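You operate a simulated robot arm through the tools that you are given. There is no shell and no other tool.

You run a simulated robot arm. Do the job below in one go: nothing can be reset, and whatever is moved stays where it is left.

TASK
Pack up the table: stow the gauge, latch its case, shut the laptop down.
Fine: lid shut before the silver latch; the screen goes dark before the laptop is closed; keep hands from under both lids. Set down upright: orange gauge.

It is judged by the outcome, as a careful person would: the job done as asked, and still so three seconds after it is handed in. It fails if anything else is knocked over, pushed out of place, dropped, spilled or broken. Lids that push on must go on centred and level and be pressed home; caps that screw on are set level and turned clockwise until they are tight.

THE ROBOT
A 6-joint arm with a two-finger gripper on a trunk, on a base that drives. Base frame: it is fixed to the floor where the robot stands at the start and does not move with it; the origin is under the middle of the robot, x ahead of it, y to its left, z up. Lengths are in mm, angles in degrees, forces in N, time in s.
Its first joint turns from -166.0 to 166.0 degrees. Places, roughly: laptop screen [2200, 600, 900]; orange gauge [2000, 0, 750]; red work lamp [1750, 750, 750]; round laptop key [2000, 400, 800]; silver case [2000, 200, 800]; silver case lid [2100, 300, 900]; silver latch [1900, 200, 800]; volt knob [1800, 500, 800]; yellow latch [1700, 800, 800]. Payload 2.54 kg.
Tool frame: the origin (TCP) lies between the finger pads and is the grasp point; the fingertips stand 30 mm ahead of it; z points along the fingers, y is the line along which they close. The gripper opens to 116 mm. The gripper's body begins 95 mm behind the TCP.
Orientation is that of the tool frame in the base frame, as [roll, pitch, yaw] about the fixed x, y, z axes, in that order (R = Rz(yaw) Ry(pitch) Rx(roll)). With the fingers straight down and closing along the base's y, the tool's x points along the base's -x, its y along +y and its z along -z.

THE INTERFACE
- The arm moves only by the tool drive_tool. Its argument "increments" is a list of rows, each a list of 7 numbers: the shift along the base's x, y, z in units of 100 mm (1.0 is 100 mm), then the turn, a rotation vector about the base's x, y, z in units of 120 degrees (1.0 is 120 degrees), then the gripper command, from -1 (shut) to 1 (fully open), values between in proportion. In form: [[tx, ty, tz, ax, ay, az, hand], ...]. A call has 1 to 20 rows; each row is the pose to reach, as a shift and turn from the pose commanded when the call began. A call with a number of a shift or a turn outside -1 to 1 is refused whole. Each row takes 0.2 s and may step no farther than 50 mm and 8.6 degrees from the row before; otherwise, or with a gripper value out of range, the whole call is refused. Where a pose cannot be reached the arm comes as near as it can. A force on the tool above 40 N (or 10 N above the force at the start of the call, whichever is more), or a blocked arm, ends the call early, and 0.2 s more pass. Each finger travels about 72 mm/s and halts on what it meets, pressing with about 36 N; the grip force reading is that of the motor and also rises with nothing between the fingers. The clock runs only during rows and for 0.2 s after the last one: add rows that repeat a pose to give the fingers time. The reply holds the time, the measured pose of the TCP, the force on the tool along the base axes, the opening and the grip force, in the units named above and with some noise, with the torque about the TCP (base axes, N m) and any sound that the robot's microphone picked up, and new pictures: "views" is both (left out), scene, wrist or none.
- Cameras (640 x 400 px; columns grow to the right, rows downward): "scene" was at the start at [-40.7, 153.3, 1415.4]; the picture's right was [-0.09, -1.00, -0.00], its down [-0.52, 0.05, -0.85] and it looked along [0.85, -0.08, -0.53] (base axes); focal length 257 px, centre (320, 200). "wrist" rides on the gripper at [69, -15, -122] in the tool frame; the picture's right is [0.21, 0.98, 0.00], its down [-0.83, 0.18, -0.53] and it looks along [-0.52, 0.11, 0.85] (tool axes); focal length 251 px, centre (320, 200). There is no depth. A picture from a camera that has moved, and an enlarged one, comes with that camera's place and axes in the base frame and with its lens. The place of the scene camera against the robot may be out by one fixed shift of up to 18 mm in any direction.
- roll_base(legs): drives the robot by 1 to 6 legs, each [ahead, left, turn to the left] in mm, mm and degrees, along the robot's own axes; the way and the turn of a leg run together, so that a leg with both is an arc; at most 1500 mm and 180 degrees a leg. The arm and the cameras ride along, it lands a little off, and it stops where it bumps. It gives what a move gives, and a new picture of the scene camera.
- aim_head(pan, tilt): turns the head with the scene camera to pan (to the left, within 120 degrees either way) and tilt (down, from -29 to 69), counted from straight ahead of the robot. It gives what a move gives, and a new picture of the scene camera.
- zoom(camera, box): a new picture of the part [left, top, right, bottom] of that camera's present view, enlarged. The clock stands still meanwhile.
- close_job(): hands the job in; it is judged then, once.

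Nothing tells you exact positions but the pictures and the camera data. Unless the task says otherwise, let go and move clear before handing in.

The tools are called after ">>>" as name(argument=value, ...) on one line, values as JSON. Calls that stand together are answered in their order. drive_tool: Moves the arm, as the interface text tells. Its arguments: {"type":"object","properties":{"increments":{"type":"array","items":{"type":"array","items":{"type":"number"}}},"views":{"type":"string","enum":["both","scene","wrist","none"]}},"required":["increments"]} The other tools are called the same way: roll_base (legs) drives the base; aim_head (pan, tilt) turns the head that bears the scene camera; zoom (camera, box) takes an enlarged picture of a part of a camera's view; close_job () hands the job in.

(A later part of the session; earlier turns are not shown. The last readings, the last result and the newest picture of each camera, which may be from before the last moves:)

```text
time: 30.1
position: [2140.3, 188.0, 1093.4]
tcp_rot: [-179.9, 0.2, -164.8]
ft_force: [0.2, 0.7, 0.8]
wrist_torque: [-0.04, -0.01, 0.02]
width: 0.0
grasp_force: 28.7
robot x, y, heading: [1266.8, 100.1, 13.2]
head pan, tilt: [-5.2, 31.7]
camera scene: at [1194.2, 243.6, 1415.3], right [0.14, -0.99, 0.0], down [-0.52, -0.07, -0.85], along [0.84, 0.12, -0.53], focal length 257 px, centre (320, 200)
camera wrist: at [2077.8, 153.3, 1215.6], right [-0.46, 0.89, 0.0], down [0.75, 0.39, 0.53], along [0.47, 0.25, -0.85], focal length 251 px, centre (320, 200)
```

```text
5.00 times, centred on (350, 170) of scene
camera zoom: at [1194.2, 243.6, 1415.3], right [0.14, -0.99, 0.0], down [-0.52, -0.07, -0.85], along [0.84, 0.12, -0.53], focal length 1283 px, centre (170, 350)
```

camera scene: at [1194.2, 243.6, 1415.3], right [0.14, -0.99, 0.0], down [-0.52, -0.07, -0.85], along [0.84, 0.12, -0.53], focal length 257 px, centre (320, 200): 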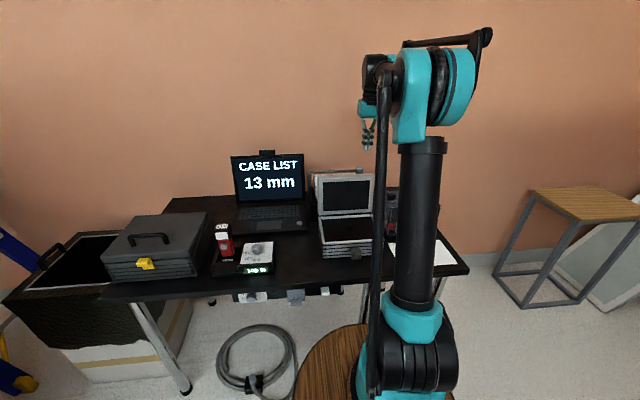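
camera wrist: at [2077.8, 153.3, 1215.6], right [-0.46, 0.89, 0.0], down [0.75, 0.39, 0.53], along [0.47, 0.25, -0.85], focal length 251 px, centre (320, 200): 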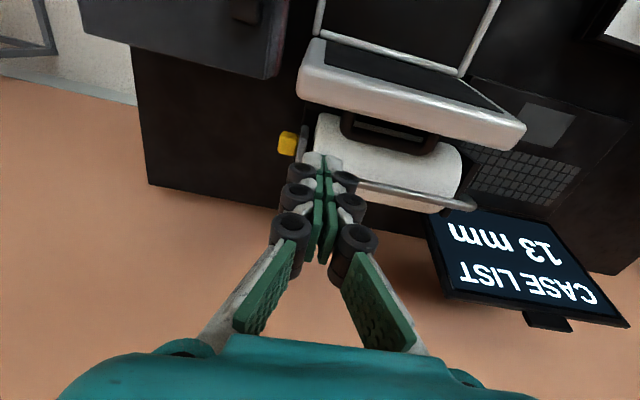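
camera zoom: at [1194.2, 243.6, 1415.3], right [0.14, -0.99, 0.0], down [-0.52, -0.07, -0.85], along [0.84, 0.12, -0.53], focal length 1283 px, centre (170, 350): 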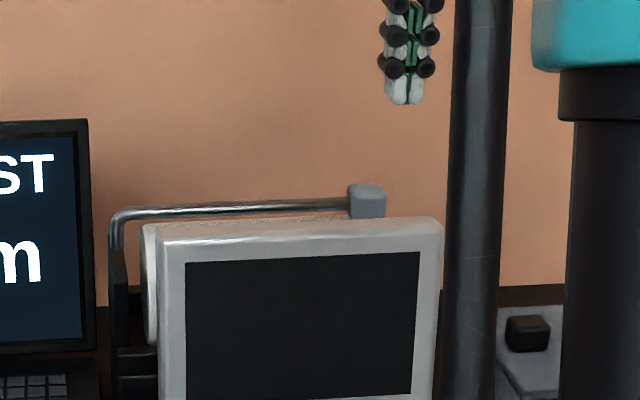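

From here I see the lid's back, with a handle on it, and the roll behind. The gap at the lid's top edge is free at this height. I'll descend until the tips are about 15 mm below the lid's top edge, stopping well above the roll.

>>> drive_tool(increments=[[0, 0, -0.4, 0, 0, 0, -1], [0, 0, -0.7, 0, 0, 0, -1], [0, 0, -0.9, 0, 0, 0, -1], [0, 0, -1, 0, 0, 0, -1], [0, 0, -1, 0, 0, 0, -1]], views="both")

>>> zoom(camera="wrist", box=[200, 80, 440, 280])

>>> zoom(camera="scene", box=[300, 130, 400, 210])

```text
time: 31.4
position: [2141.2, 187.3, 993.5]
tcp_rot: [180.0, 0.1, -164.8]
ft_force: [1.2, 0.2, 0.0]
wrist_torque: [-0.01, 0.0, 0.0]
width: 0.3
grasp_force: 28.7
robot x, y, heading: [1267.5, 101.2, 13.1]
head pan, tilt: [-5.2, 31.7]
camera scene: at [1194.3, 243.7, 1415.3], right [0.14, -0.99, 0.0], down [-0.52, -0.07, -0.85], along [0.84, 0.12, -0.53], focal length 257 px, centre (320, 200)
camera wrist: at [2078.3, 153.1, 1115.6], right [-0.46, 0.89, 0.0], down [0.75, 0.39, 0.53], along [0.47, 0.25, -0.85], focal length 251 px, centre (320, 200)
```

scene: 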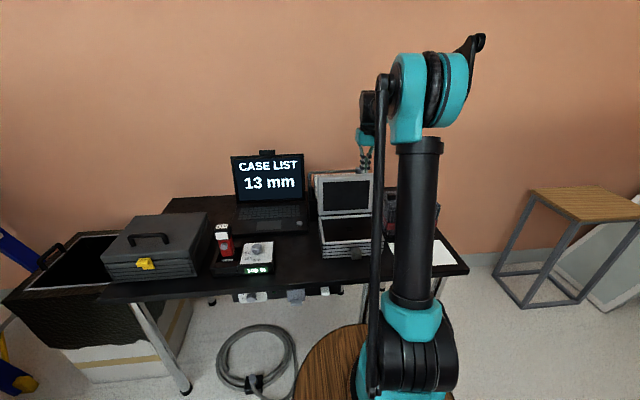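
wrist: 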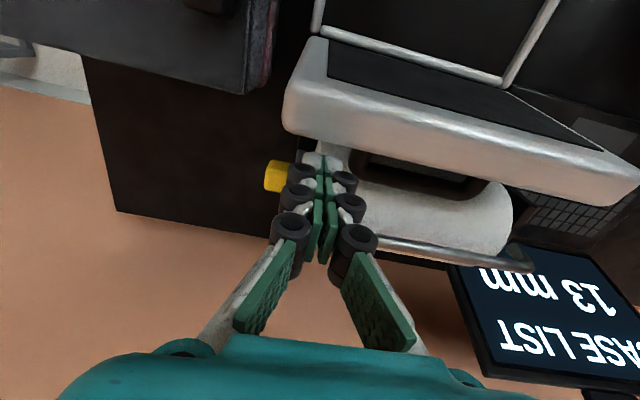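

```text
2.00 times, centred on (320, 180) of wrist
camera zoom: at [2078.3, 153.1, 1115.6], right [-0.46, 0.89, 0.0], down [0.75, 0.39, 0.53], along [0.47, 0.25, -0.85], focal length 503 px, centre (320, 240)
```

zoom: 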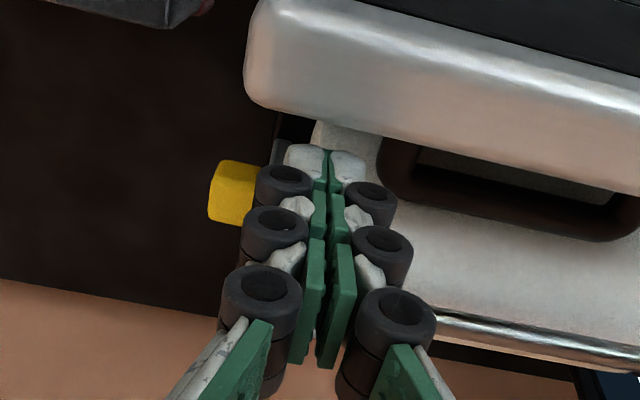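

```text
5.00 times, centred on (350, 170) of scene
camera zoom: at [1194.3, 243.7, 1415.3], right [0.14, -0.99, 0.0], down [-0.52, -0.07, -0.85], along [0.84, 0.12, -0.53], focal length 1283 px, centre (170, 350)
```

zoom: 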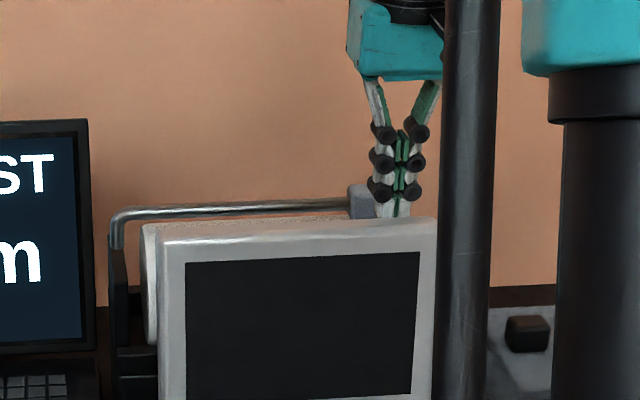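

The tips are behind the lid's top edge with a gap. I'll go 8 mm lower and pull gently toward the robot to start swinging the lid.

>>> drive_tool(increments=[[0, 0, -0.08, 0, 0, 0, -1], [-0.097, -0.024, -0.08, 0, 0, 0, -1], [-0.194, -0.048, -0.08, 0, 0, 0, -1], [-0.29, -0.072, -0.08, 0, 0, 0, -1], [-0.39, -0.096, -0.08, 0, 0, 0, -1], [-0.39, -0.096, -0.08, 0, 0, 0, -1]], views="both")

>>> zoom(camera="scene", box=[300, 130, 400, 210])

```text
time: 32.8
position: [2102.8, 178.1, 985.8]
tcp_rot: [-180.0, 0.0, -164.8]
ft_force: [1.1, 0.0, -0.4]
wrist_torque: [-0.01, -0.02, -0.02]
width: 0.0
grasp_force: 28.4
robot x, y, heading: [1268.5, 104.1, 13.4]
head pan, tilt: [-5.2, 31.7]
camera scene: at [1194.4, 243.7, 1415.3], right [0.14, -0.99, 0.0], down [-0.52, -0.07, -0.85], along [0.84, 0.12, -0.53], focal length 257 px, centre (320, 200)
camera wrist: at [2039.7, 143.8, 1108.2], right [-0.46, 0.89, 0.0], down [0.75, 0.39, 0.53], along [0.47, 0.25, -0.85], focal length 251 px, centre (320, 200)
```

scene: 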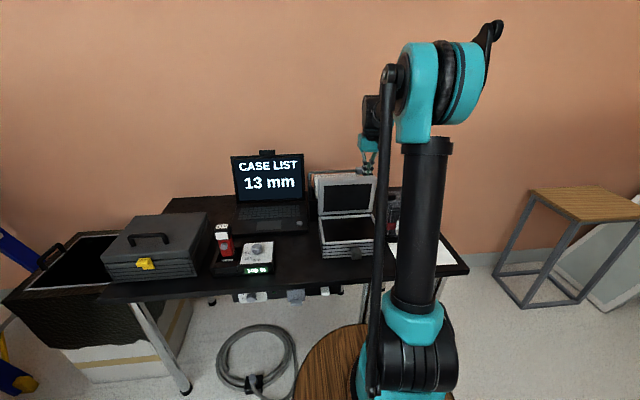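
wrist: 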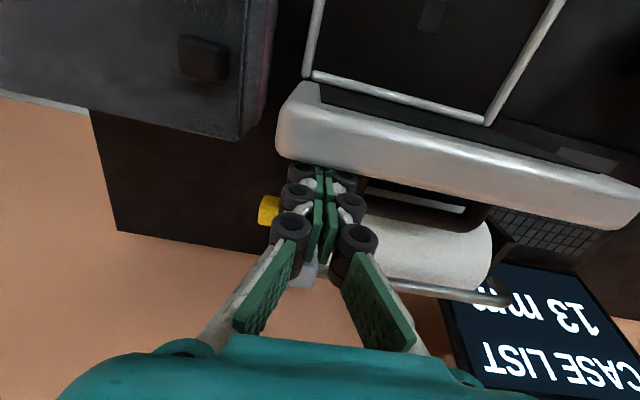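

```text
5.00 times, centred on (350, 170) of scene
camera zoom: at [1194.4, 243.7, 1415.3], right [0.14, -0.99, 0.0], down [-0.52, -0.07, -0.85], along [0.84, 0.12, -0.53], focal length 1283 px, centre (170, 350)
```

zoom: 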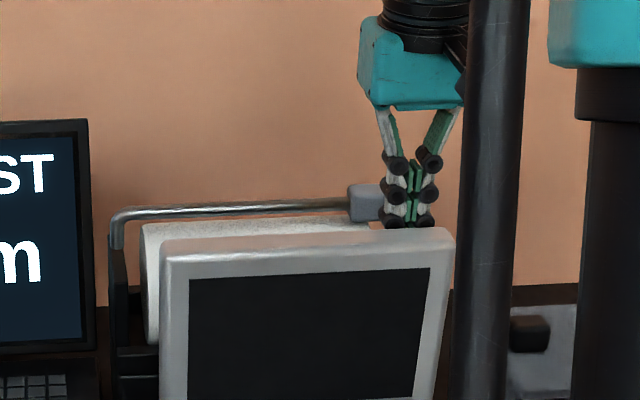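

The lid follows with a force of only about 1 N. I'll keep pulling slowly.

>>> drive_tool(increments=[[-0.1, -0.024, 0, 0, 0, 0, -1], [-0.19, -0.048, 0, 0, 0, 0, -1], [-0.29, -0.072, 0, 0, 0, 0, -1], [-0.39, -0.096, 0, 0, 0, 0, -1], [-0.39, -0.096, 0, 0, 0, 0, -1]], views="both")

>>> zoom(camera="scene", box=[300, 140, 420, 260])

```text
time: 34.0
position: [2065.2, 168.1, 985.9]
tcp_rot: [179.9, 0.0, -164.7]
ft_force: [0.4, -0.3, -0.2]
wrist_torque: [-0.02, -0.02, 0.0]
width: 0.0
grasp_force: 28.7
robot x, y, heading: [1265.4, 100.6, 13.3]
head pan, tilt: [-5.2, 31.7]
camera scene: at [1194.3, 243.6, 1415.3], right [0.14, -0.99, 0.0], down [-0.52, -0.07, -0.85], along [0.84, 0.12, -0.53], focal length 257 px, centre (320, 200)
camera wrist: at [2001.1, 134.3, 1107.7], right [-0.46, 0.89, 0.0], down [0.75, 0.39, 0.53], along [0.47, 0.25, -0.85], focal length 251 px, centre (320, 200)
```

scene: 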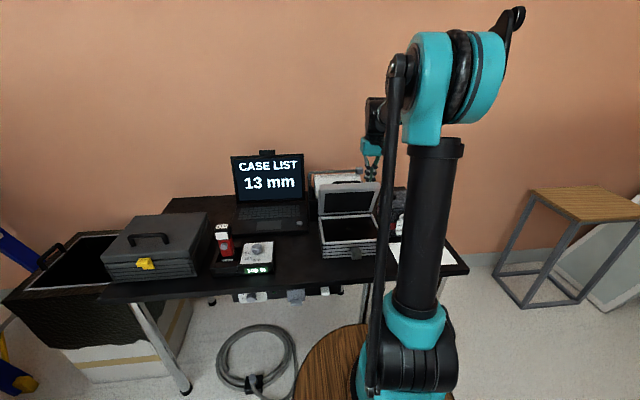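
wrist: 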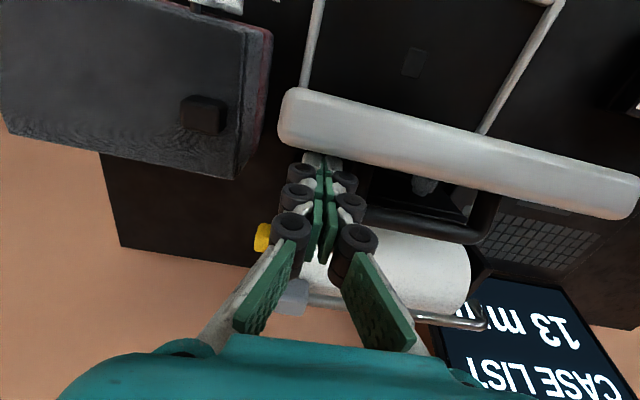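

```text
3.33 times, centred on (360, 200) of scene
camera zoom: at [1194.3, 243.6, 1415.3], right [0.14, -0.99, 0.0], down [-0.52, -0.07, -0.85], along [0.84, 0.12, -0.53], focal length 855 px, centre (187, 200)
```

zoom: 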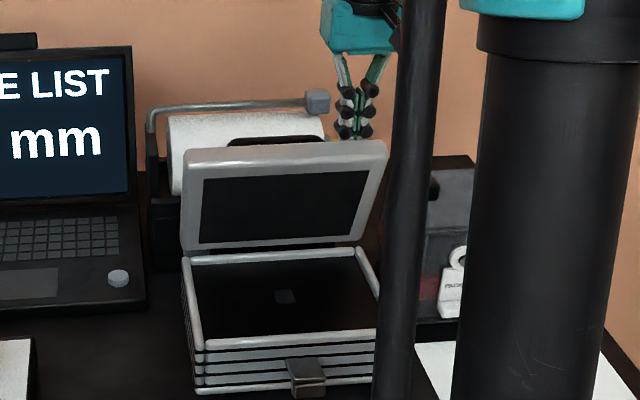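

The lid stays where it is left, so the hinge is damped. I'll follow the arc, pushing on the outer face, first to about 55° of closing.

>>> drive_tool(increments=[[-0.19, -0.048, -0.04, 0, 0, 0, -1], [-0.39, -0.096, -0.08, 0, 0, 0, -1], [-0.55, -0.136, -0.17, 0, 0, 0, -1], [-0.72, -0.178, -0.27, 0, 0, 0, -1], [-0.86, -0.213, -0.4, 0, 0, 0, -1], [-0.98, -0.243, -0.55, 0, 0, 0, -1], [-0.98, -0.243, -0.55, 0, 0, 0, -1]], views="both")

>>> zoom(camera="scene", box=[300, 140, 420, 260])

```text
time: 35.5
position: [1966.1, 144.3, 931.5]
tcp_rot: [-180.0, 0.1, -164.9]
ft_force: [-0.3, -0.7, -0.5]
wrist_torque: [-0.02, -0.02, -0.02]
width: 0.1
grasp_force: 28.4
robot x, y, heading: [1266.4, 100.6, 13.0]
head pan, tilt: [-5.2, 31.7]
camera scene: at [1194.3, 243.6, 1415.3], right [0.14, -0.99, 0.0], down [-0.52, -0.07, -0.85], along [0.84, 0.12, -0.53], focal length 257 px, centre (320, 200)
camera wrist: at [1902.1, 109.6, 1053.2], right [-0.46, 0.89, 0.0], down [0.75, 0.39, 0.53], along [0.47, 0.25, -0.85], focal length 251 px, centre (320, 200)
```

scene: 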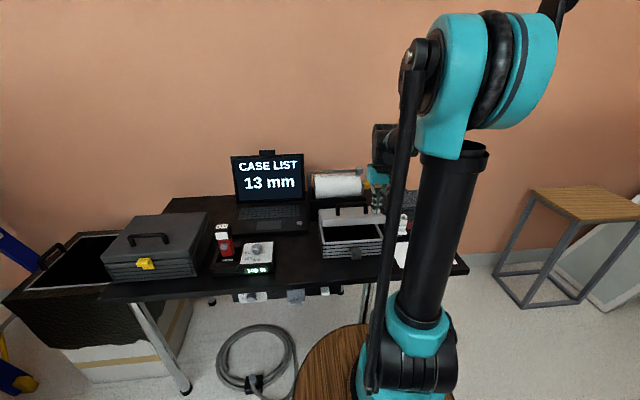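
wrist: 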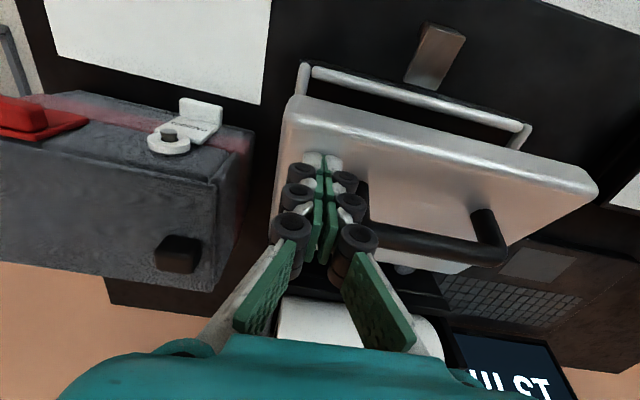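

```text
3.33 times, centred on (360, 200) of scene
camera zoom: at [1194.3, 243.6, 1415.3], right [0.14, -0.99, 0.0], down [-0.52, -0.07, -0.85], along [0.84, 0.12, -0.53], focal length 855 px, centre (187, 200)
```

zoom: 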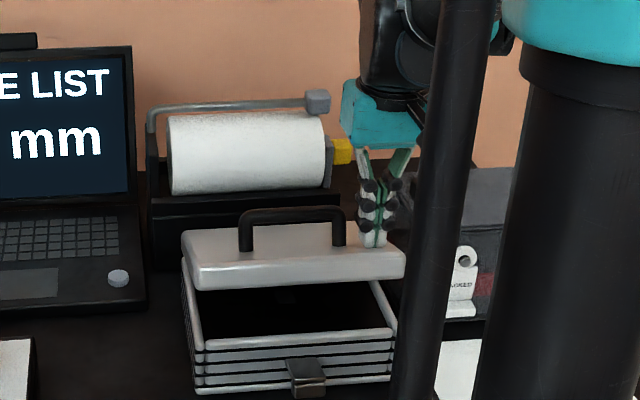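

The lid is folding down nicely. I'll continue the arc downward until it sits on the rim.

>>> drive_tool(increments=[[-0.06, -0.015, -0.1, 0, 0, 0, -1], [-0.12, -0.03, -0.2, 0, 0, 0, -1], [-0.17, -0.042, -0.3, 0, 0, 0, -1], [-0.2, -0.05, -0.4, 0, 0, 0, -1], [-0.23, -0.057, -0.5, 0, 0, 0, -1], [-0.25, -0.062, -0.58, 0, 0, 0, -1], [-0.25, -0.062, -0.58, 0, 0, 0, -1]], views="both")

>>> zoom(camera="scene", box=[300, 140, 420, 260])

```text
time: 36.8
position: [1946.0, 138.0, 883.0]
tcp_rot: [-179.9, 0.1, -164.8]
ft_force: [-7.2, -0.2, 33.1]
wrist_torque: [-0.02, 0.18, -0.03]
width: 6.3
grasp_force: 28.6
robot x, y, heading: [1267.2, 102.1, 13.0]
head pan, tilt: [-5.2, 31.7]
stopped in row 6: the force on the tool passed its limit at 70 N (the readings are from after the stop); the commanded pose is now the measured one
camera scene: at [1193.0, 243.6, 1415.3], right [0.14, -0.99, 0.0], down [-0.52, -0.07, -0.85], along [0.84, 0.12, -0.52], focal length 257 px, centre (320, 200)
camera wrist: at [1881.2, 103.4, 1005.4], right [-0.46, 0.89, 0.0], down [0.75, 0.39, 0.54], along [0.48, 0.25, -0.84], focal length 251 px, centre (320, 200)
```

scene: 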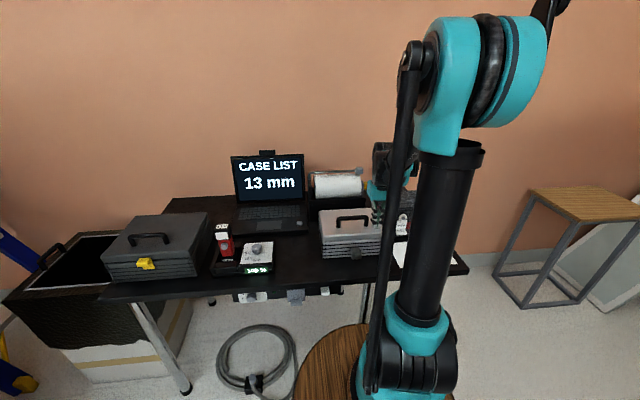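
wrist: 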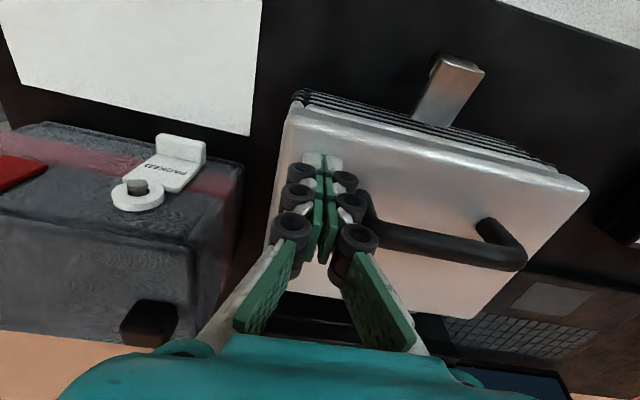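

```text
3.33 times, centred on (360, 200) of scene
camera zoom: at [1193.0, 243.6, 1415.3], right [0.14, -0.99, 0.0], down [-0.52, -0.07, -0.85], along [0.84, 0.12, -0.52], focal length 855 px, centre (187, 200)
```

zoom: 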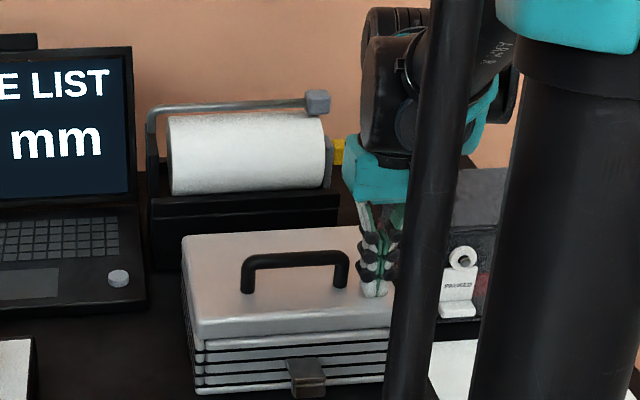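

The lid met the rim and looks shut. I'll back off upward and check that it is flush, then examine the latch.

>>> drive_tool(increments=[[0, 0, 0.1, 0, 0, 0, -1], [0, 0, 0.4, 0, 0, 0, -1], [0, 0, 0.8, 0, 0, 0, -1], [-0.3, 0, 1, 0, 0, 0, -1], [-0.7, 0, 1, 0, 0, 0, -1], [-1, 0, 1, 0, 0, 0, -1], [-1, 0, 1, 0, 0, 0, -1]], views="both")

>>> zoom(camera="scene", box=[300, 180, 400, 270])

>>> zoom(camera="wrist", box=[260, 60, 500, 260])

```text
time: 38.4
position: [1845.0, 137.1, 984.1]
tcp_rot: [-179.9, 0.2, -164.8]
ft_force: [0.7, -0.2, -0.3]
wrist_torque: [0.02, 0.03, -0.03]
width: 0.1
grasp_force: 28.2
robot x, y, heading: [1268.7, 98.1, 13.3]
head pan, tilt: [-5.2, 31.7]
camera scene: at [1194.3, 243.6, 1415.3], right [0.14, -0.99, 0.0], down [-0.52, -0.07, -0.85], along [0.84, 0.12, -0.53], focal length 257 px, centre (320, 200)
camera wrist: at [1782.8, 103.1, 1106.2], right [-0.46, 0.89, 0.0], down [0.75, 0.39, 0.54], along [0.48, 0.25, -0.84], focal length 251 px, centre (320, 200)
```

scene: 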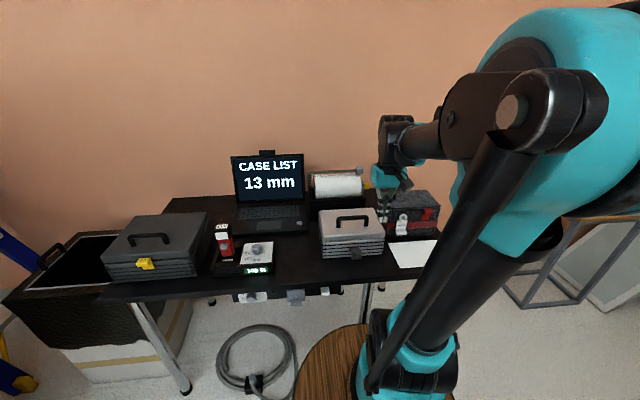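
wrist: 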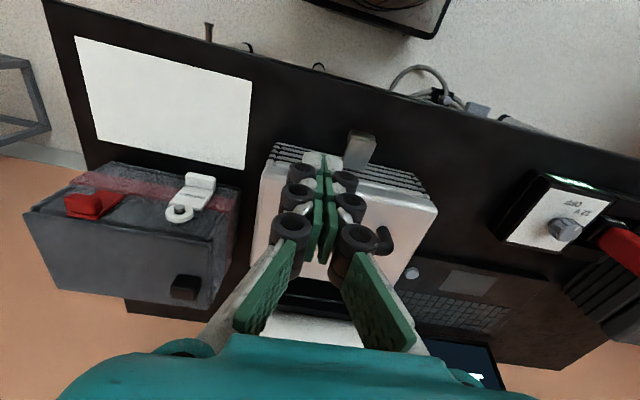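

```text
4.44 times, centred on (350, 225) of scene
camera zoom: at [1194.3, 243.6, 1415.3], right [0.14, -0.99, 0.0], down [-0.52, -0.07, -0.85], along [0.84, 0.12, -0.53], focal length 1141 px, centre (187, 89)
```

zoom: 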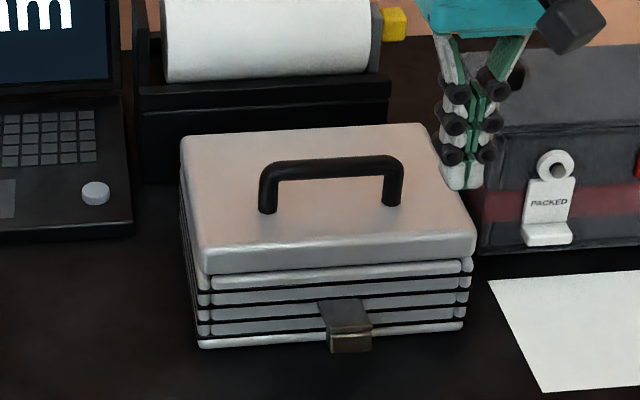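

```text
2.00 times, centred on (380, 160) of wrist
camera zoom: at [1782.8, 103.1, 1106.2], right [-0.46, 0.89, 0.0], down [0.75, 0.39, 0.54], along [0.48, 0.25, -0.84], focal length 503 px, centre (200, 280)
```

zoom: 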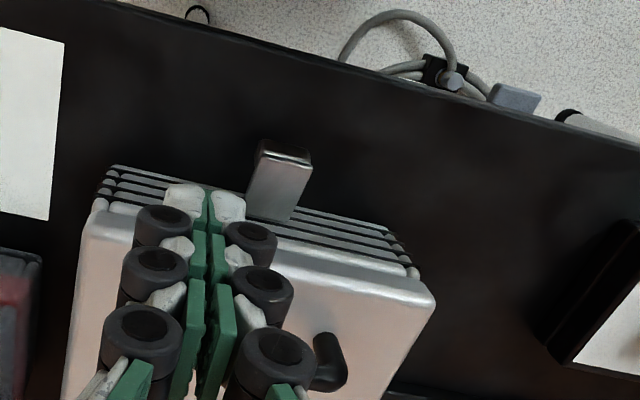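

The lid is flush and level on the case. I'll compare the silver latch, open, with the yellow latch on the dark case, closed.

>>> zoom(camera="scene", box=[90, 200, 220, 290])

>>> zoom(camera="scene", box=[325, 225, 385, 270])

>>> zoom(camera="wrist", box=[320, 110, 420, 200])

```text
4.44 times, centred on (155, 245) of scene
camera zoom: at [1194.3, 243.6, 1415.3], right [0.14, -0.99, 0.0], down [-0.52, -0.07, -0.85], along [0.84, 0.12, -0.53], focal length 1141 px, centre (1053, 0)
```

zoom: 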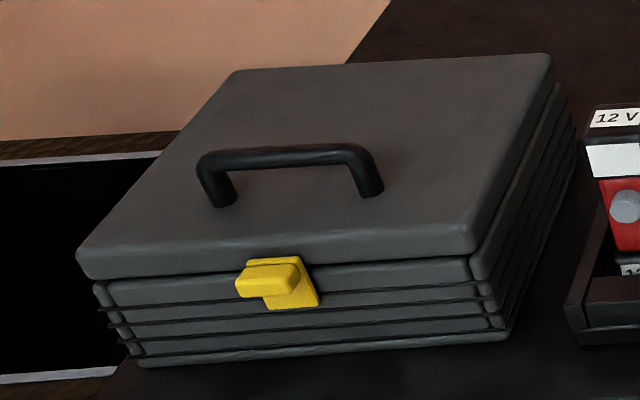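

```text
8.89 times, centred on (355, 248) of scene
camera zoom: at [1194.3, 243.6, 1415.3], right [0.14, -0.99, 0.0], down [-0.52, -0.07, -0.85], along [0.84, 0.12, -0.53], focal length 2281 px, centre (9, -222)
```

zoom: 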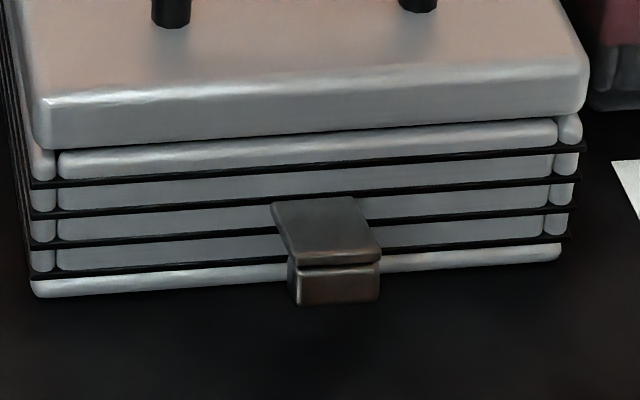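

```text
4.44 times, centred on (370, 155) of wrist
camera zoom: at [1782.8, 103.1, 1106.2], right [-0.46, 0.89, 0.0], down [0.75, 0.39, 0.54], along [0.48, 0.25, -0.84], focal length 1118 px, centre (98, 400)
```

zoom: 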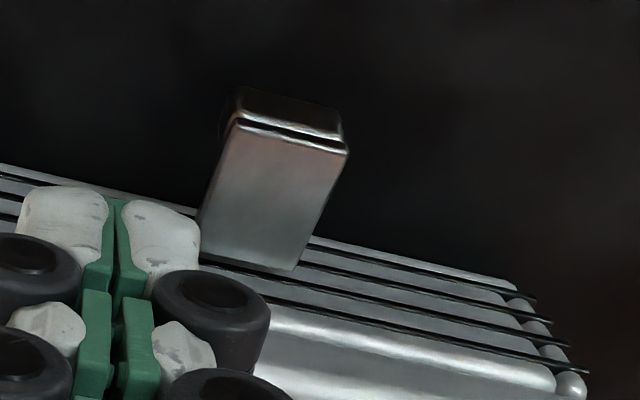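

The yellow latch shows that the closed state is a flap swung up against the case front with its lip outward. The silver one is hinged low on the front and now sticks out, so it must be swung up. I'll open the hand and go above it for a precise look.

>>> drive_tool(increments=[[0, 0.2, 0, 0, 0, 0, -0.5], [0.05, 0.4, -0.1, 0, 0, -0.005, 0], [0.1, 0.6, -0.2, 0, 0, -0.01, 0.5], [0.1, 0.6, -0.5, 0, 0, -0.01, 0.5], [0.1, 0.6, -0.5, 0, 0, -0.01, 0.5]], views="wrist")

>>> zoom(camera="wrist", box=[240, 80, 400, 210])

```text
time: 39.6
position: [1853.7, 196.4, 933.6]
tcp_rot: [-180.0, 0.2, -166.0]
ft_force: [0.1, 0.3, -0.1]
wrist_torque: [0.01, 0.01, 0.02]
width: 87.2
grasp_force: 0.1
robot x, y, heading: [1267.3, 100.3, 13.2]
head pan, tilt: [-5.2, 31.7]
camera wrist: at [1791.1, 163.5, 1055.1], right [-0.44, 0.9, 0.0], down [0.76, 0.38, 0.54], along [0.48, 0.24, -0.84], focal length 251 px, centre (320, 200)
```

wrist: 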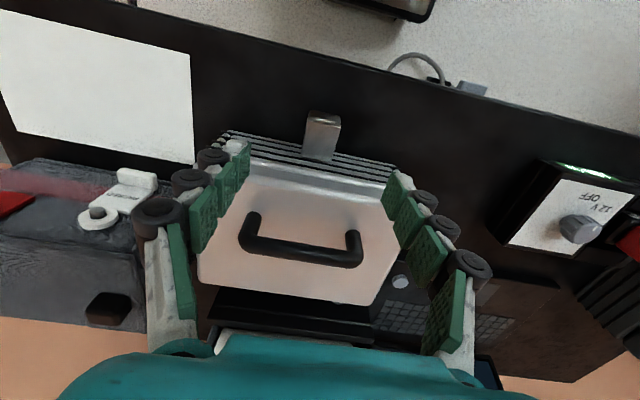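

```text
3.08 times, centred on (320, 145) of wrist
camera zoom: at [1791.1, 163.5, 1055.1], right [-0.44, 0.9, 0.0], down [0.76, 0.38, 0.54], along [0.48, 0.24, -0.84], focal length 774 px, centre (320, 369)
```

zoom: 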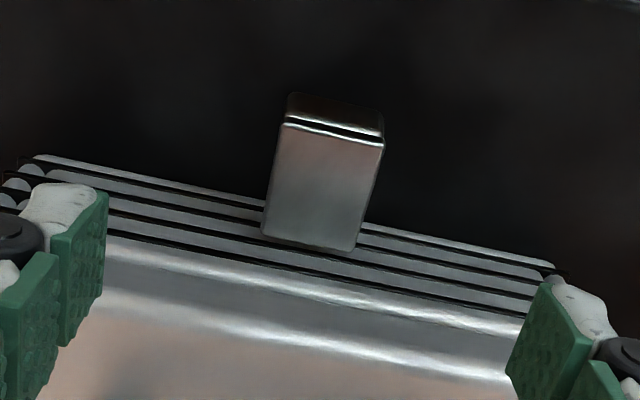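

The latch flap is horizontal at z≈810, about 33 mm wide and 36 mm long, with its mid-line right under the hand. I'll narrow the fingers to about 62 mm and descend so they stand on either side of it.

>>> drive_tool(increments=[[0, 0, -0.2, 0, 0, 0, 0.07], [0, 0, -0.5, 0, 0, 0, 0.07], [0, 0, -0.8, 0, 0, 0, 0.07], [0, 0, -0.8, 0, 0, 0, 0.07]], views="wrist")

>>> zoom(camera="wrist", box=[240, 100, 400, 230])

```text
time: 40.6
position: [1857.3, 196.2, 852.4]
tcp_rot: [-179.9, 0.2, -165.8]
ft_force: [-0.5, 0.6, 0.0]
wrist_torque: [0.02, -0.02, 0.01]
width: 62.1
grasp_force: 0.0
robot x, y, heading: [1263.7, 101.8, 13.1]
head pan, tilt: [-5.2, 31.7]
camera wrist: at [1792.9, 164.6, 975.3], right [-0.45, 0.9, 0.0], down [0.76, 0.38, 0.54], along [0.48, 0.24, -0.84], focal length 251 px, centre (320, 200)
```

wrist: 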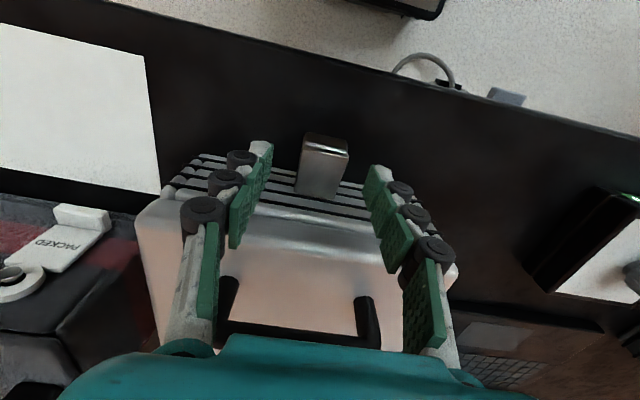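

```text
3.08 times, centred on (320, 165) of wrist
camera zoom: at [1792.9, 164.6, 975.3], right [-0.45, 0.9, 0.0], down [0.76, 0.38, 0.54], along [0.48, 0.24, -0.84], focal length 774 px, centre (320, 308)
```

zoom: 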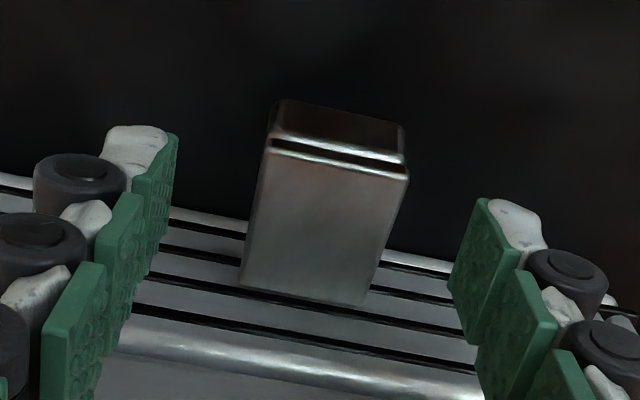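

The latch is centred between the fingers. I'll descend another 30 mm and close gently to just about its width.

>>> drive_tool(increments=[[0, 0.01, -0.15, 0, 0, 0, 0.07], [0, 0.01, -0.31, 0, 0, 0, 0.07], [0, 0.01, -0.31, 0, 0, 0, -0.2], [0, 0.01, -0.31, 0, 0, 0, -0.3], [0, 0.01, -0.31, 0, 0, 0, -0.3]], views="wrist")

>>> zoom(camera="wrist", box=[240, 120, 400, 250])

```text
time: 41.8
position: [1855.4, 199.1, 822.3]
tcp_rot: [-179.8, 0.2, -166.1]
ft_force: [-0.1, 0.2, -1.0]
wrist_torque: [0.04, 0.03, 0.0]
width: 40.6
grasp_force: 0.1
robot x, y, heading: [1264.1, 98.4, 13.2]
head pan, tilt: [-5.2, 31.7]
camera wrist: at [1791.4, 165.9, 943.3], right [-0.45, 0.9, 0.0], down [0.76, 0.38, 0.54], along [0.48, 0.24, -0.84], focal length 251 px, centre (320, 200)
```

wrist: 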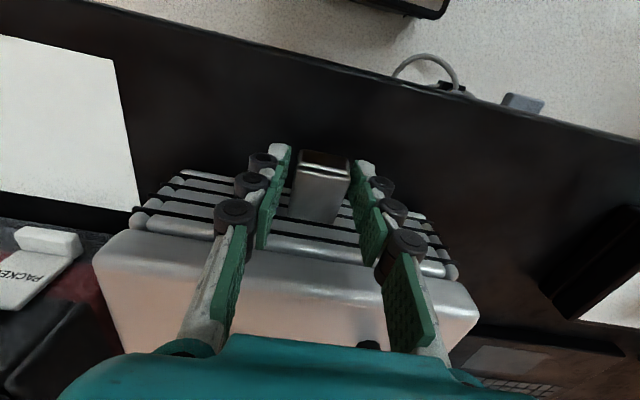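

```text
3.08 times, centred on (320, 185) of wrist
camera zoom: at [1791.4, 165.9, 943.3], right [-0.45, 0.9, 0.0], down [0.76, 0.38, 0.54], along [0.48, 0.24, -0.84], focal length 774 px, centre (320, 246)
```

zoom: 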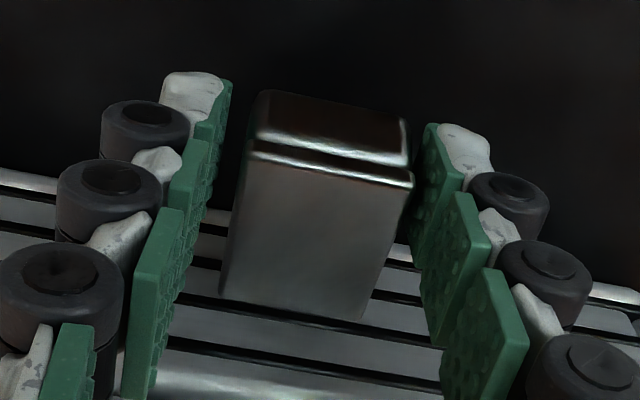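

The gap is about even on both sides. Closing gently onto the flap.

>>> drive_tool(increments=[[0, 0, 0, 0, 0, 0, -0.36], [0, 0, 0, 0, 0, 0, -0.4], [0, 0, 0, 0, 0, 0, -0.44], [0, 0, 0, 0, 0, 0, -0.5], [0, 0, 0, 0, 0, 0, -0.6], [0, 0, 0, 0, 0, 0, -0.6]], views="wrist")

>>> zoom(camera="wrist", box=[240, 120, 400, 250])

```text
time: 43.2
position: [1855.3, 199.5, 821.7]
tcp_rot: [-179.9, 0.2, -165.9]
ft_force: [-5.1, 17.3, 0.6]
wrist_torque: [0.55, 0.09, -0.16]
width: 33.3
grasp_force: 44.9
robot x, y, heading: [1266.1, 98.4, 13.2]
head pan, tilt: [-5.2, 31.7]
camera wrist: at [1791.2, 166.8, 943.4], right [-0.45, 0.9, 0.0], down [0.76, 0.38, 0.54], along [0.48, 0.24, -0.84], focal length 251 px, centre (320, 200)
```

wrist: 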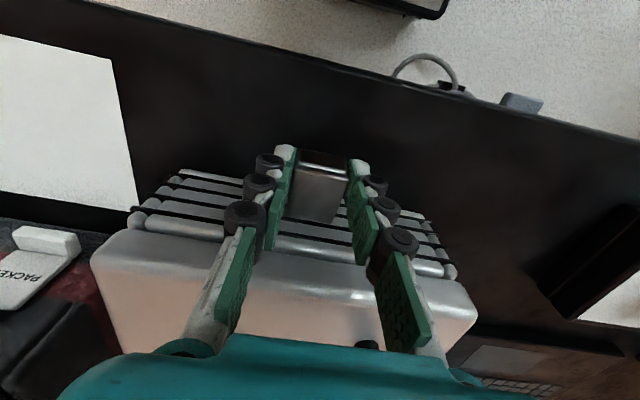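

```text
3.08 times, centred on (320, 185) of wrist
camera zoom: at [1791.2, 166.8, 943.4], right [-0.45, 0.9, 0.0], down [0.76, 0.38, 0.54], along [0.48, 0.24, -0.84], focal length 774 px, centre (320, 246)
```

zoom: 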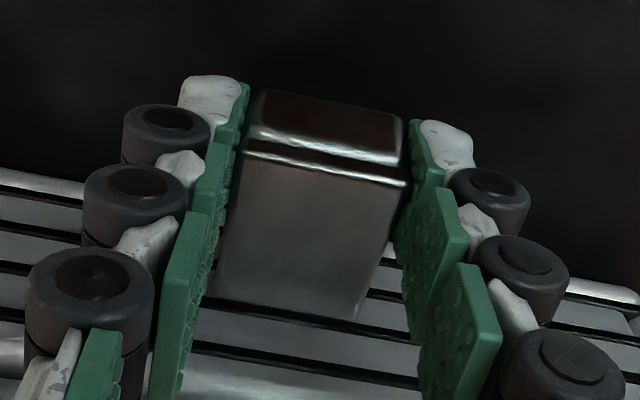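

The grip holds the flap, but there's a 17 N sideways load. I'll shift the hand a little toward +y to relieve it.

>>> drive_tool(increments=[[-0.002, 0.01, 0, 0, 0, 0, -0.6], [-0.002, 0.01, 0, 0, 0, 0, -0.6]], views="none")

```text
time: 43.8
position: [1854.2, 199.4, 821.0]
tcp_rot: [-179.9, 0.1, -166.0]
ft_force: [-7.3, 9.5, -1.3]
wrist_torque: [0.23, 0.15, -0.09]
width: 33.0
grasp_force: 44.2
robot x, y, heading: [1264.3, 103.0, 13.1]
head pan, tilt: [-5.2, 31.7]
```

The sideways load has dropped by half. I'll relieve 1 mm more and begin lifting the flap along its arc, small amounts first.

>>> drive_tool(increments=[[-0.005, 0.01, 0, 0, 0, 0, -0.6], [-0.005, 0.01, 0.02, 0, 0, 0, -0.6], [0, 0.01, 0.05, 0, 0, 0, -0.6], [0.012, 0.014, 0.1, 0, 0, 0, -0.6], [0.012, 0.014, 0.1, 0, 0, 0, -0.6]], views="wrist")

>>> zoom(camera="wrist", box=[240, 120, 400, 250])

```text
time: 45.0
position: [1855.3, 199.7, 831.2]
tcp_rot: [-180.0, 0.2, -166.0]
ft_force: [-8.9, -10.4, -25.6]
wrist_torque: [-0.47, 1.21, -0.08]
width: 33.3
grasp_force: 45.1
robot x, y, heading: [1270.0, 98.7, 13.1]
head pan, tilt: [-5.2, 31.7]
camera wrist: at [1792.3, 167.4, 953.0], right [-0.44, 0.9, 0.0], down [0.76, 0.38, 0.54], along [0.48, 0.24, -0.84], focal length 251 px, centre (320, 200)
```

wrist: 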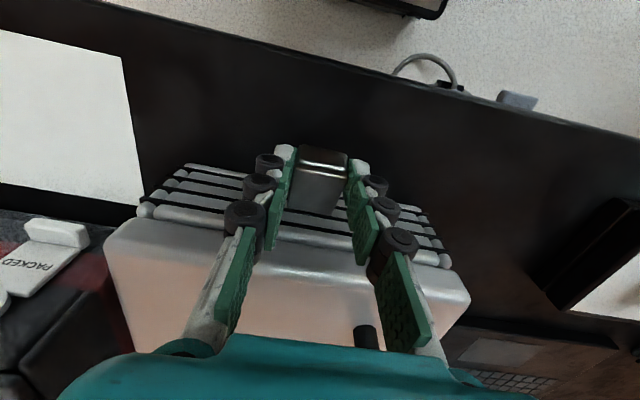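

```text
3.08 times, centred on (320, 185) of wrist
camera zoom: at [1792.3, 167.4, 953.0], right [-0.44, 0.9, 0.0], down [0.76, 0.38, 0.54], along [0.48, 0.24, -0.84], focal length 774 px, centre (320, 246)
```

zoom: 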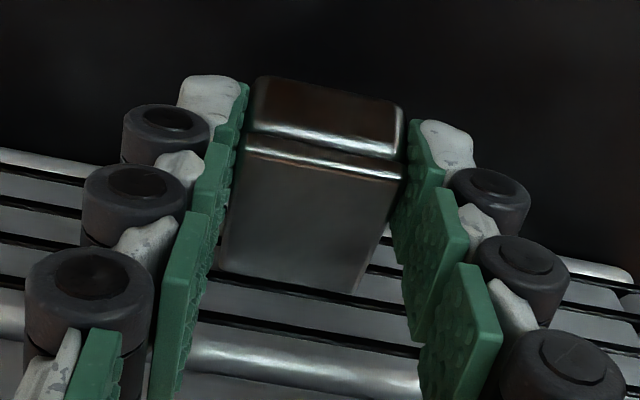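

The flap is starting to turn, but the lift force is 25 N because the tight grip resists pivoting. I'll relax the grip somewhat so that the flap can swivel between the pads.

>>> drive_tool(increments=[[0, -0.005, 0, 0, 0, 0, -0.46], [0, -0.005, 0, 0, 0, 0, -0.46]], views="none")

```text
time: 45.6
position: [1855.3, 200.4, 831.4]
tcp_rot: [-179.9, 0.1, -166.0]
ft_force: [-15.3, -9.4, -13.3]
wrist_torque: [-0.45, 0.97, -0.09]
width: 33.3
grasp_force: 44.8
robot x, y, heading: [1269.6, 98.9, 13.0]
head pan, tilt: [-5.2, 31.7]
```

The grip force is saturated, so gripping is stiffer than I'd like. I'll open slightly and see whether the flap stays where it is.

>>> drive_tool(increments=[[0, 0, 0, 0, 0, 0, -0.4], [0, 0, 0, 0, 0, 0, -0.34], [0, 0, 0, 0, 0, 0, -0.34]], views="both")

>>> zoom(camera="wrist", box=[240, 120, 400, 250])

>>> zoom(camera="scene", box=[305, 190, 405, 270])

```text
time: 46.4
position: [1857.5, 200.6, 830.4]
tcp_rot: [-179.8, 0.3, -166.1]
ft_force: [0.1, 0.9, -0.5]
wrist_torque: [-0.01, 0.02, 0.01]
width: 38.3
grasp_force: 0.0
robot x, y, heading: [1265.8, 100.3, 13.4]
head pan, tilt: [-5.2, 31.7]
camera scene: at [1194.4, 243.7, 1415.3], right [0.14, -0.99, 0.0], down [-0.52, -0.07, -0.85], along [0.84, 0.12, -0.53], focal length 257 px, centre (320, 200)
camera wrist: at [1792.9, 167.7, 953.0], right [-0.45, 0.9, 0.0], down [0.76, 0.38, 0.54], along [0.48, 0.24, -0.84], focal length 251 px, centre (320, 200)
```

scene: 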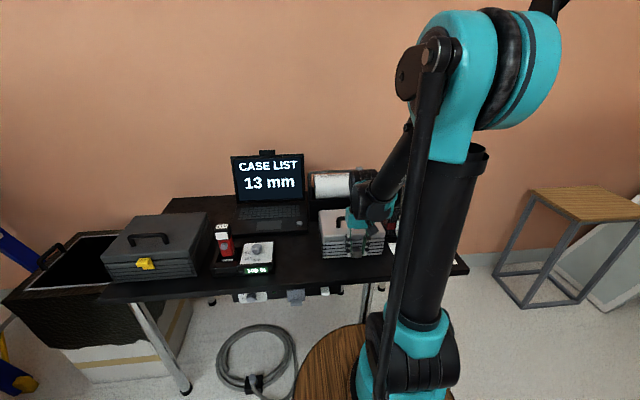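
wrist: 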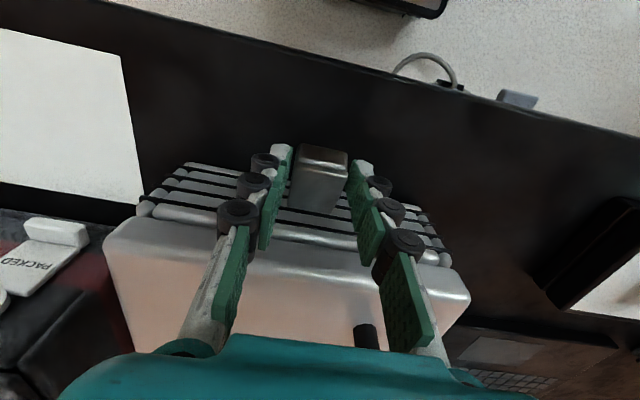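

```text
3.08 times, centred on (320, 185) of wrist
camera zoom: at [1792.9, 167.7, 953.0], right [-0.45, 0.9, 0.0], down [0.76, 0.38, 0.54], along [0.48, 0.24, -0.84], focal length 774 px, centre (320, 246)
```

zoom: 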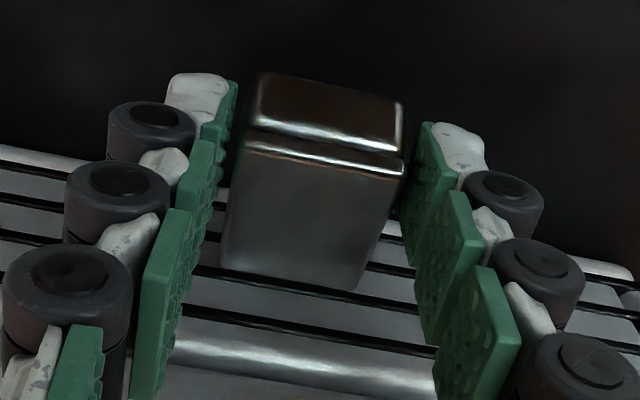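

```text
5.00 times, centred on (355, 230) of scene
camera zoom: at [1194.4, 243.7, 1415.3], right [0.14, -0.99, 0.0], down [-0.52, -0.07, -0.85], along [0.84, 0.12, -0.53], focal length 1283 px, centre (145, 50)
```

zoom: 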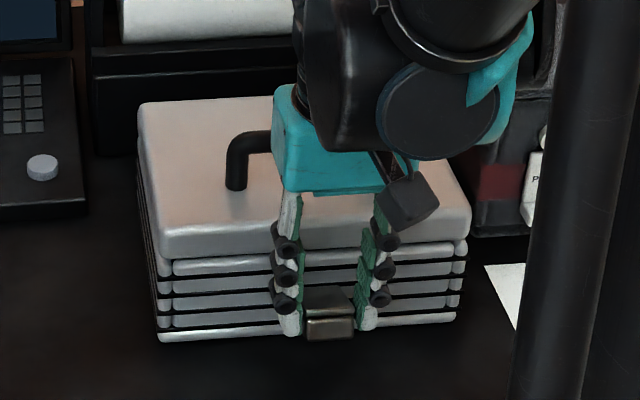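

The flap stays raised at about 20°, so the hinge holds position. For a smoother swing I'll pre-tilt the hand about 40° (fingers pointing forward-down), re-grip, then rotate hand and flap together about the latch hinge.

>>> drive_tool(increments=[[-0.02, -0.01, 0.01, 0.016, -0.065, 0, -0.14], [-0.04, -0.015, 0.02, 0.032, -0.13, 0, -0.14], [-0.06, -0.02, 0.03, 0.048, -0.194, 0, -0.14], [-0.08, -0.025, 0.04, 0.064, -0.259, 0, -0.14], [-0.096, -0.03, 0.05, 0.0806, -0.323, 0, -0.14], [-0.096, -0.03, 0.05, 0.0806, -0.323, 0, -0.14]], views="both")

>>> zoom(camera="wrist", box=[240, 120, 400, 250])

>>> zoom(camera="scene", box=[305, 190, 405, 270])

```text
time: 47.8
position: [1847.8, 196.2, 836.5]
tcp_rot: [-180.0, 40.2, -166.0]
ft_force: [0.0, 0.0, -0.9]
wrist_torque: [-0.03, 0.01, -0.02]
width: 50.0
grasp_force: 0.1
robot x, y, heading: [1266.4, 101.8, 13.1]
head pan, tilt: [-5.2, 31.7]
camera scene: at [1194.3, 243.7, 1415.3], right [0.14, -0.99, 0.0], down [-0.52, -0.07, -0.85], along [0.84, 0.12, -0.53], focal length 257 px, centre (320, 200)
camera wrist: at [1722.9, 149.2, 884.6], right [-0.39, 0.91, -0.14], down [0.23, 0.25, 0.94], along [0.89, 0.34, -0.31], focal length 251 px, centre (320, 200)
```

scene: 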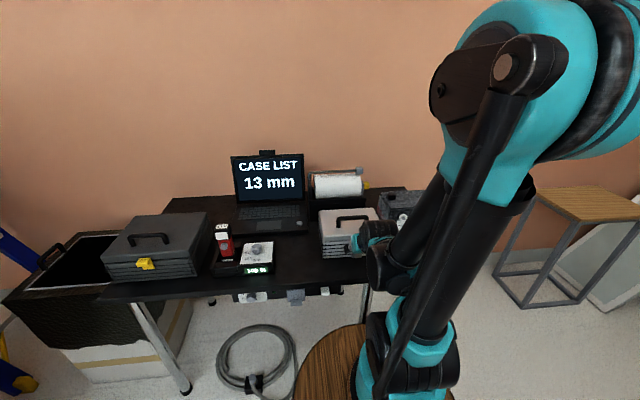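
wrist: 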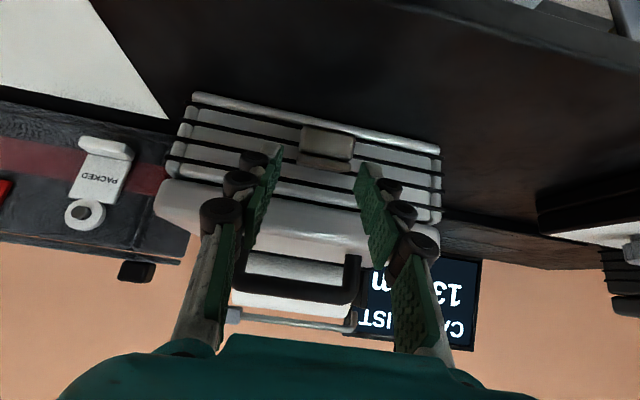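

```text
3.08 times, centred on (320, 185) of wrist
camera zoom: at [1722.9, 149.2, 884.6], right [-0.39, 0.91, -0.14], down [0.23, 0.25, 0.94], along [0.89, 0.34, -0.31], focal length 774 px, centre (320, 246)
```

zoom: 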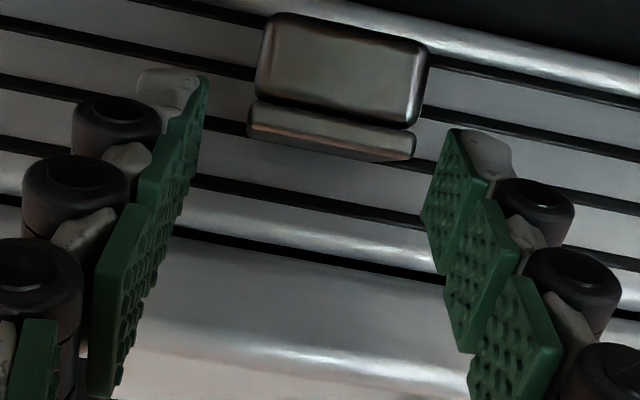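

```text
5.00 times, centred on (355, 230) of scene
camera zoom: at [1194.3, 243.7, 1415.3], right [0.14, -0.99, 0.0], down [-0.52, -0.07, -0.85], along [0.84, 0.12, -0.53], focal length 1283 px, centre (145, 50)
```

zoom: 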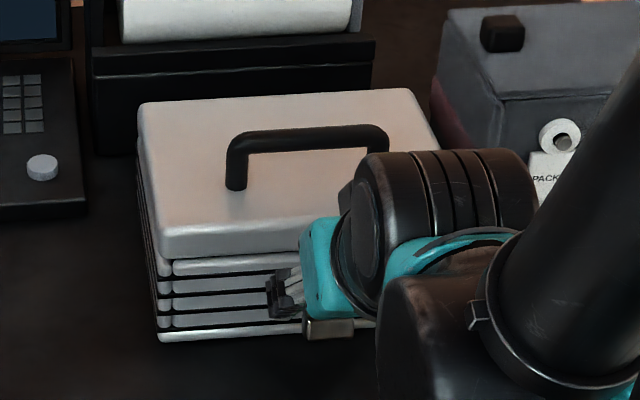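

This gives a clear end-on view: the flap end is near z≈816, centred between the fingers. I'll lower 10 mm so the pads flank the flap, then grip.

>>> drive_tool(increments=[[0, 0, -0.05, 0, 0, 0, -0.14], [0, 0, -0.1, 0, 0, 0, -0.14], [0, 0, -0.1, 0, 0, 0, -0.3], [0, 0, -0.1, 0, 0, 0, -0.36], [0, 0, -0.1, 0, 0, 0, -0.4], [0, 0, -0.1, 0, 0, 0, -0.45], [0, 0, -0.1, 0, 0, 0, -0.45]], views="wrist")

>>> zoom(camera="wrist", box=[240, 120, 400, 250])

```text
time: 49.4
position: [1845.7, 198.1, 826.9]
tcp_rot: [-179.9, 40.1, -166.0]
ft_force: [-0.2, 0.8, 0.4]
wrist_torque: [0.12, 0.01, -0.03]
width: 33.4
grasp_force: 44.8
robot x, y, heading: [1268.2, 98.8, 13.2]
head pan, tilt: [-5.2, 31.7]
camera wrist: at [1722.1, 149.7, 875.2], right [-0.4, 0.91, -0.14], down [0.23, 0.25, 0.94], along [0.89, 0.34, -0.31], focal length 251 px, centre (320, 200)
```

wrist: 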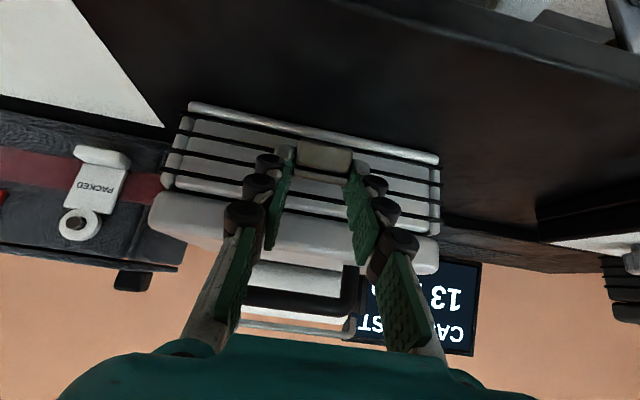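

```text
3.08 times, centred on (320, 185) of wrist
camera zoom: at [1722.1, 149.7, 875.2], right [-0.4, 0.91, -0.14], down [0.23, 0.25, 0.94], along [0.89, 0.34, -0.31], focal length 774 px, centre (320, 246)
```

zoom: 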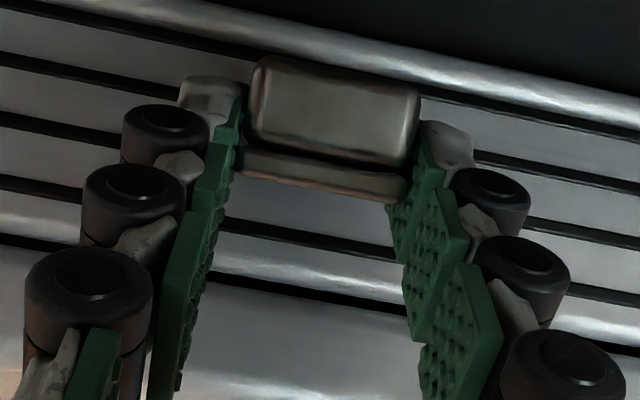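

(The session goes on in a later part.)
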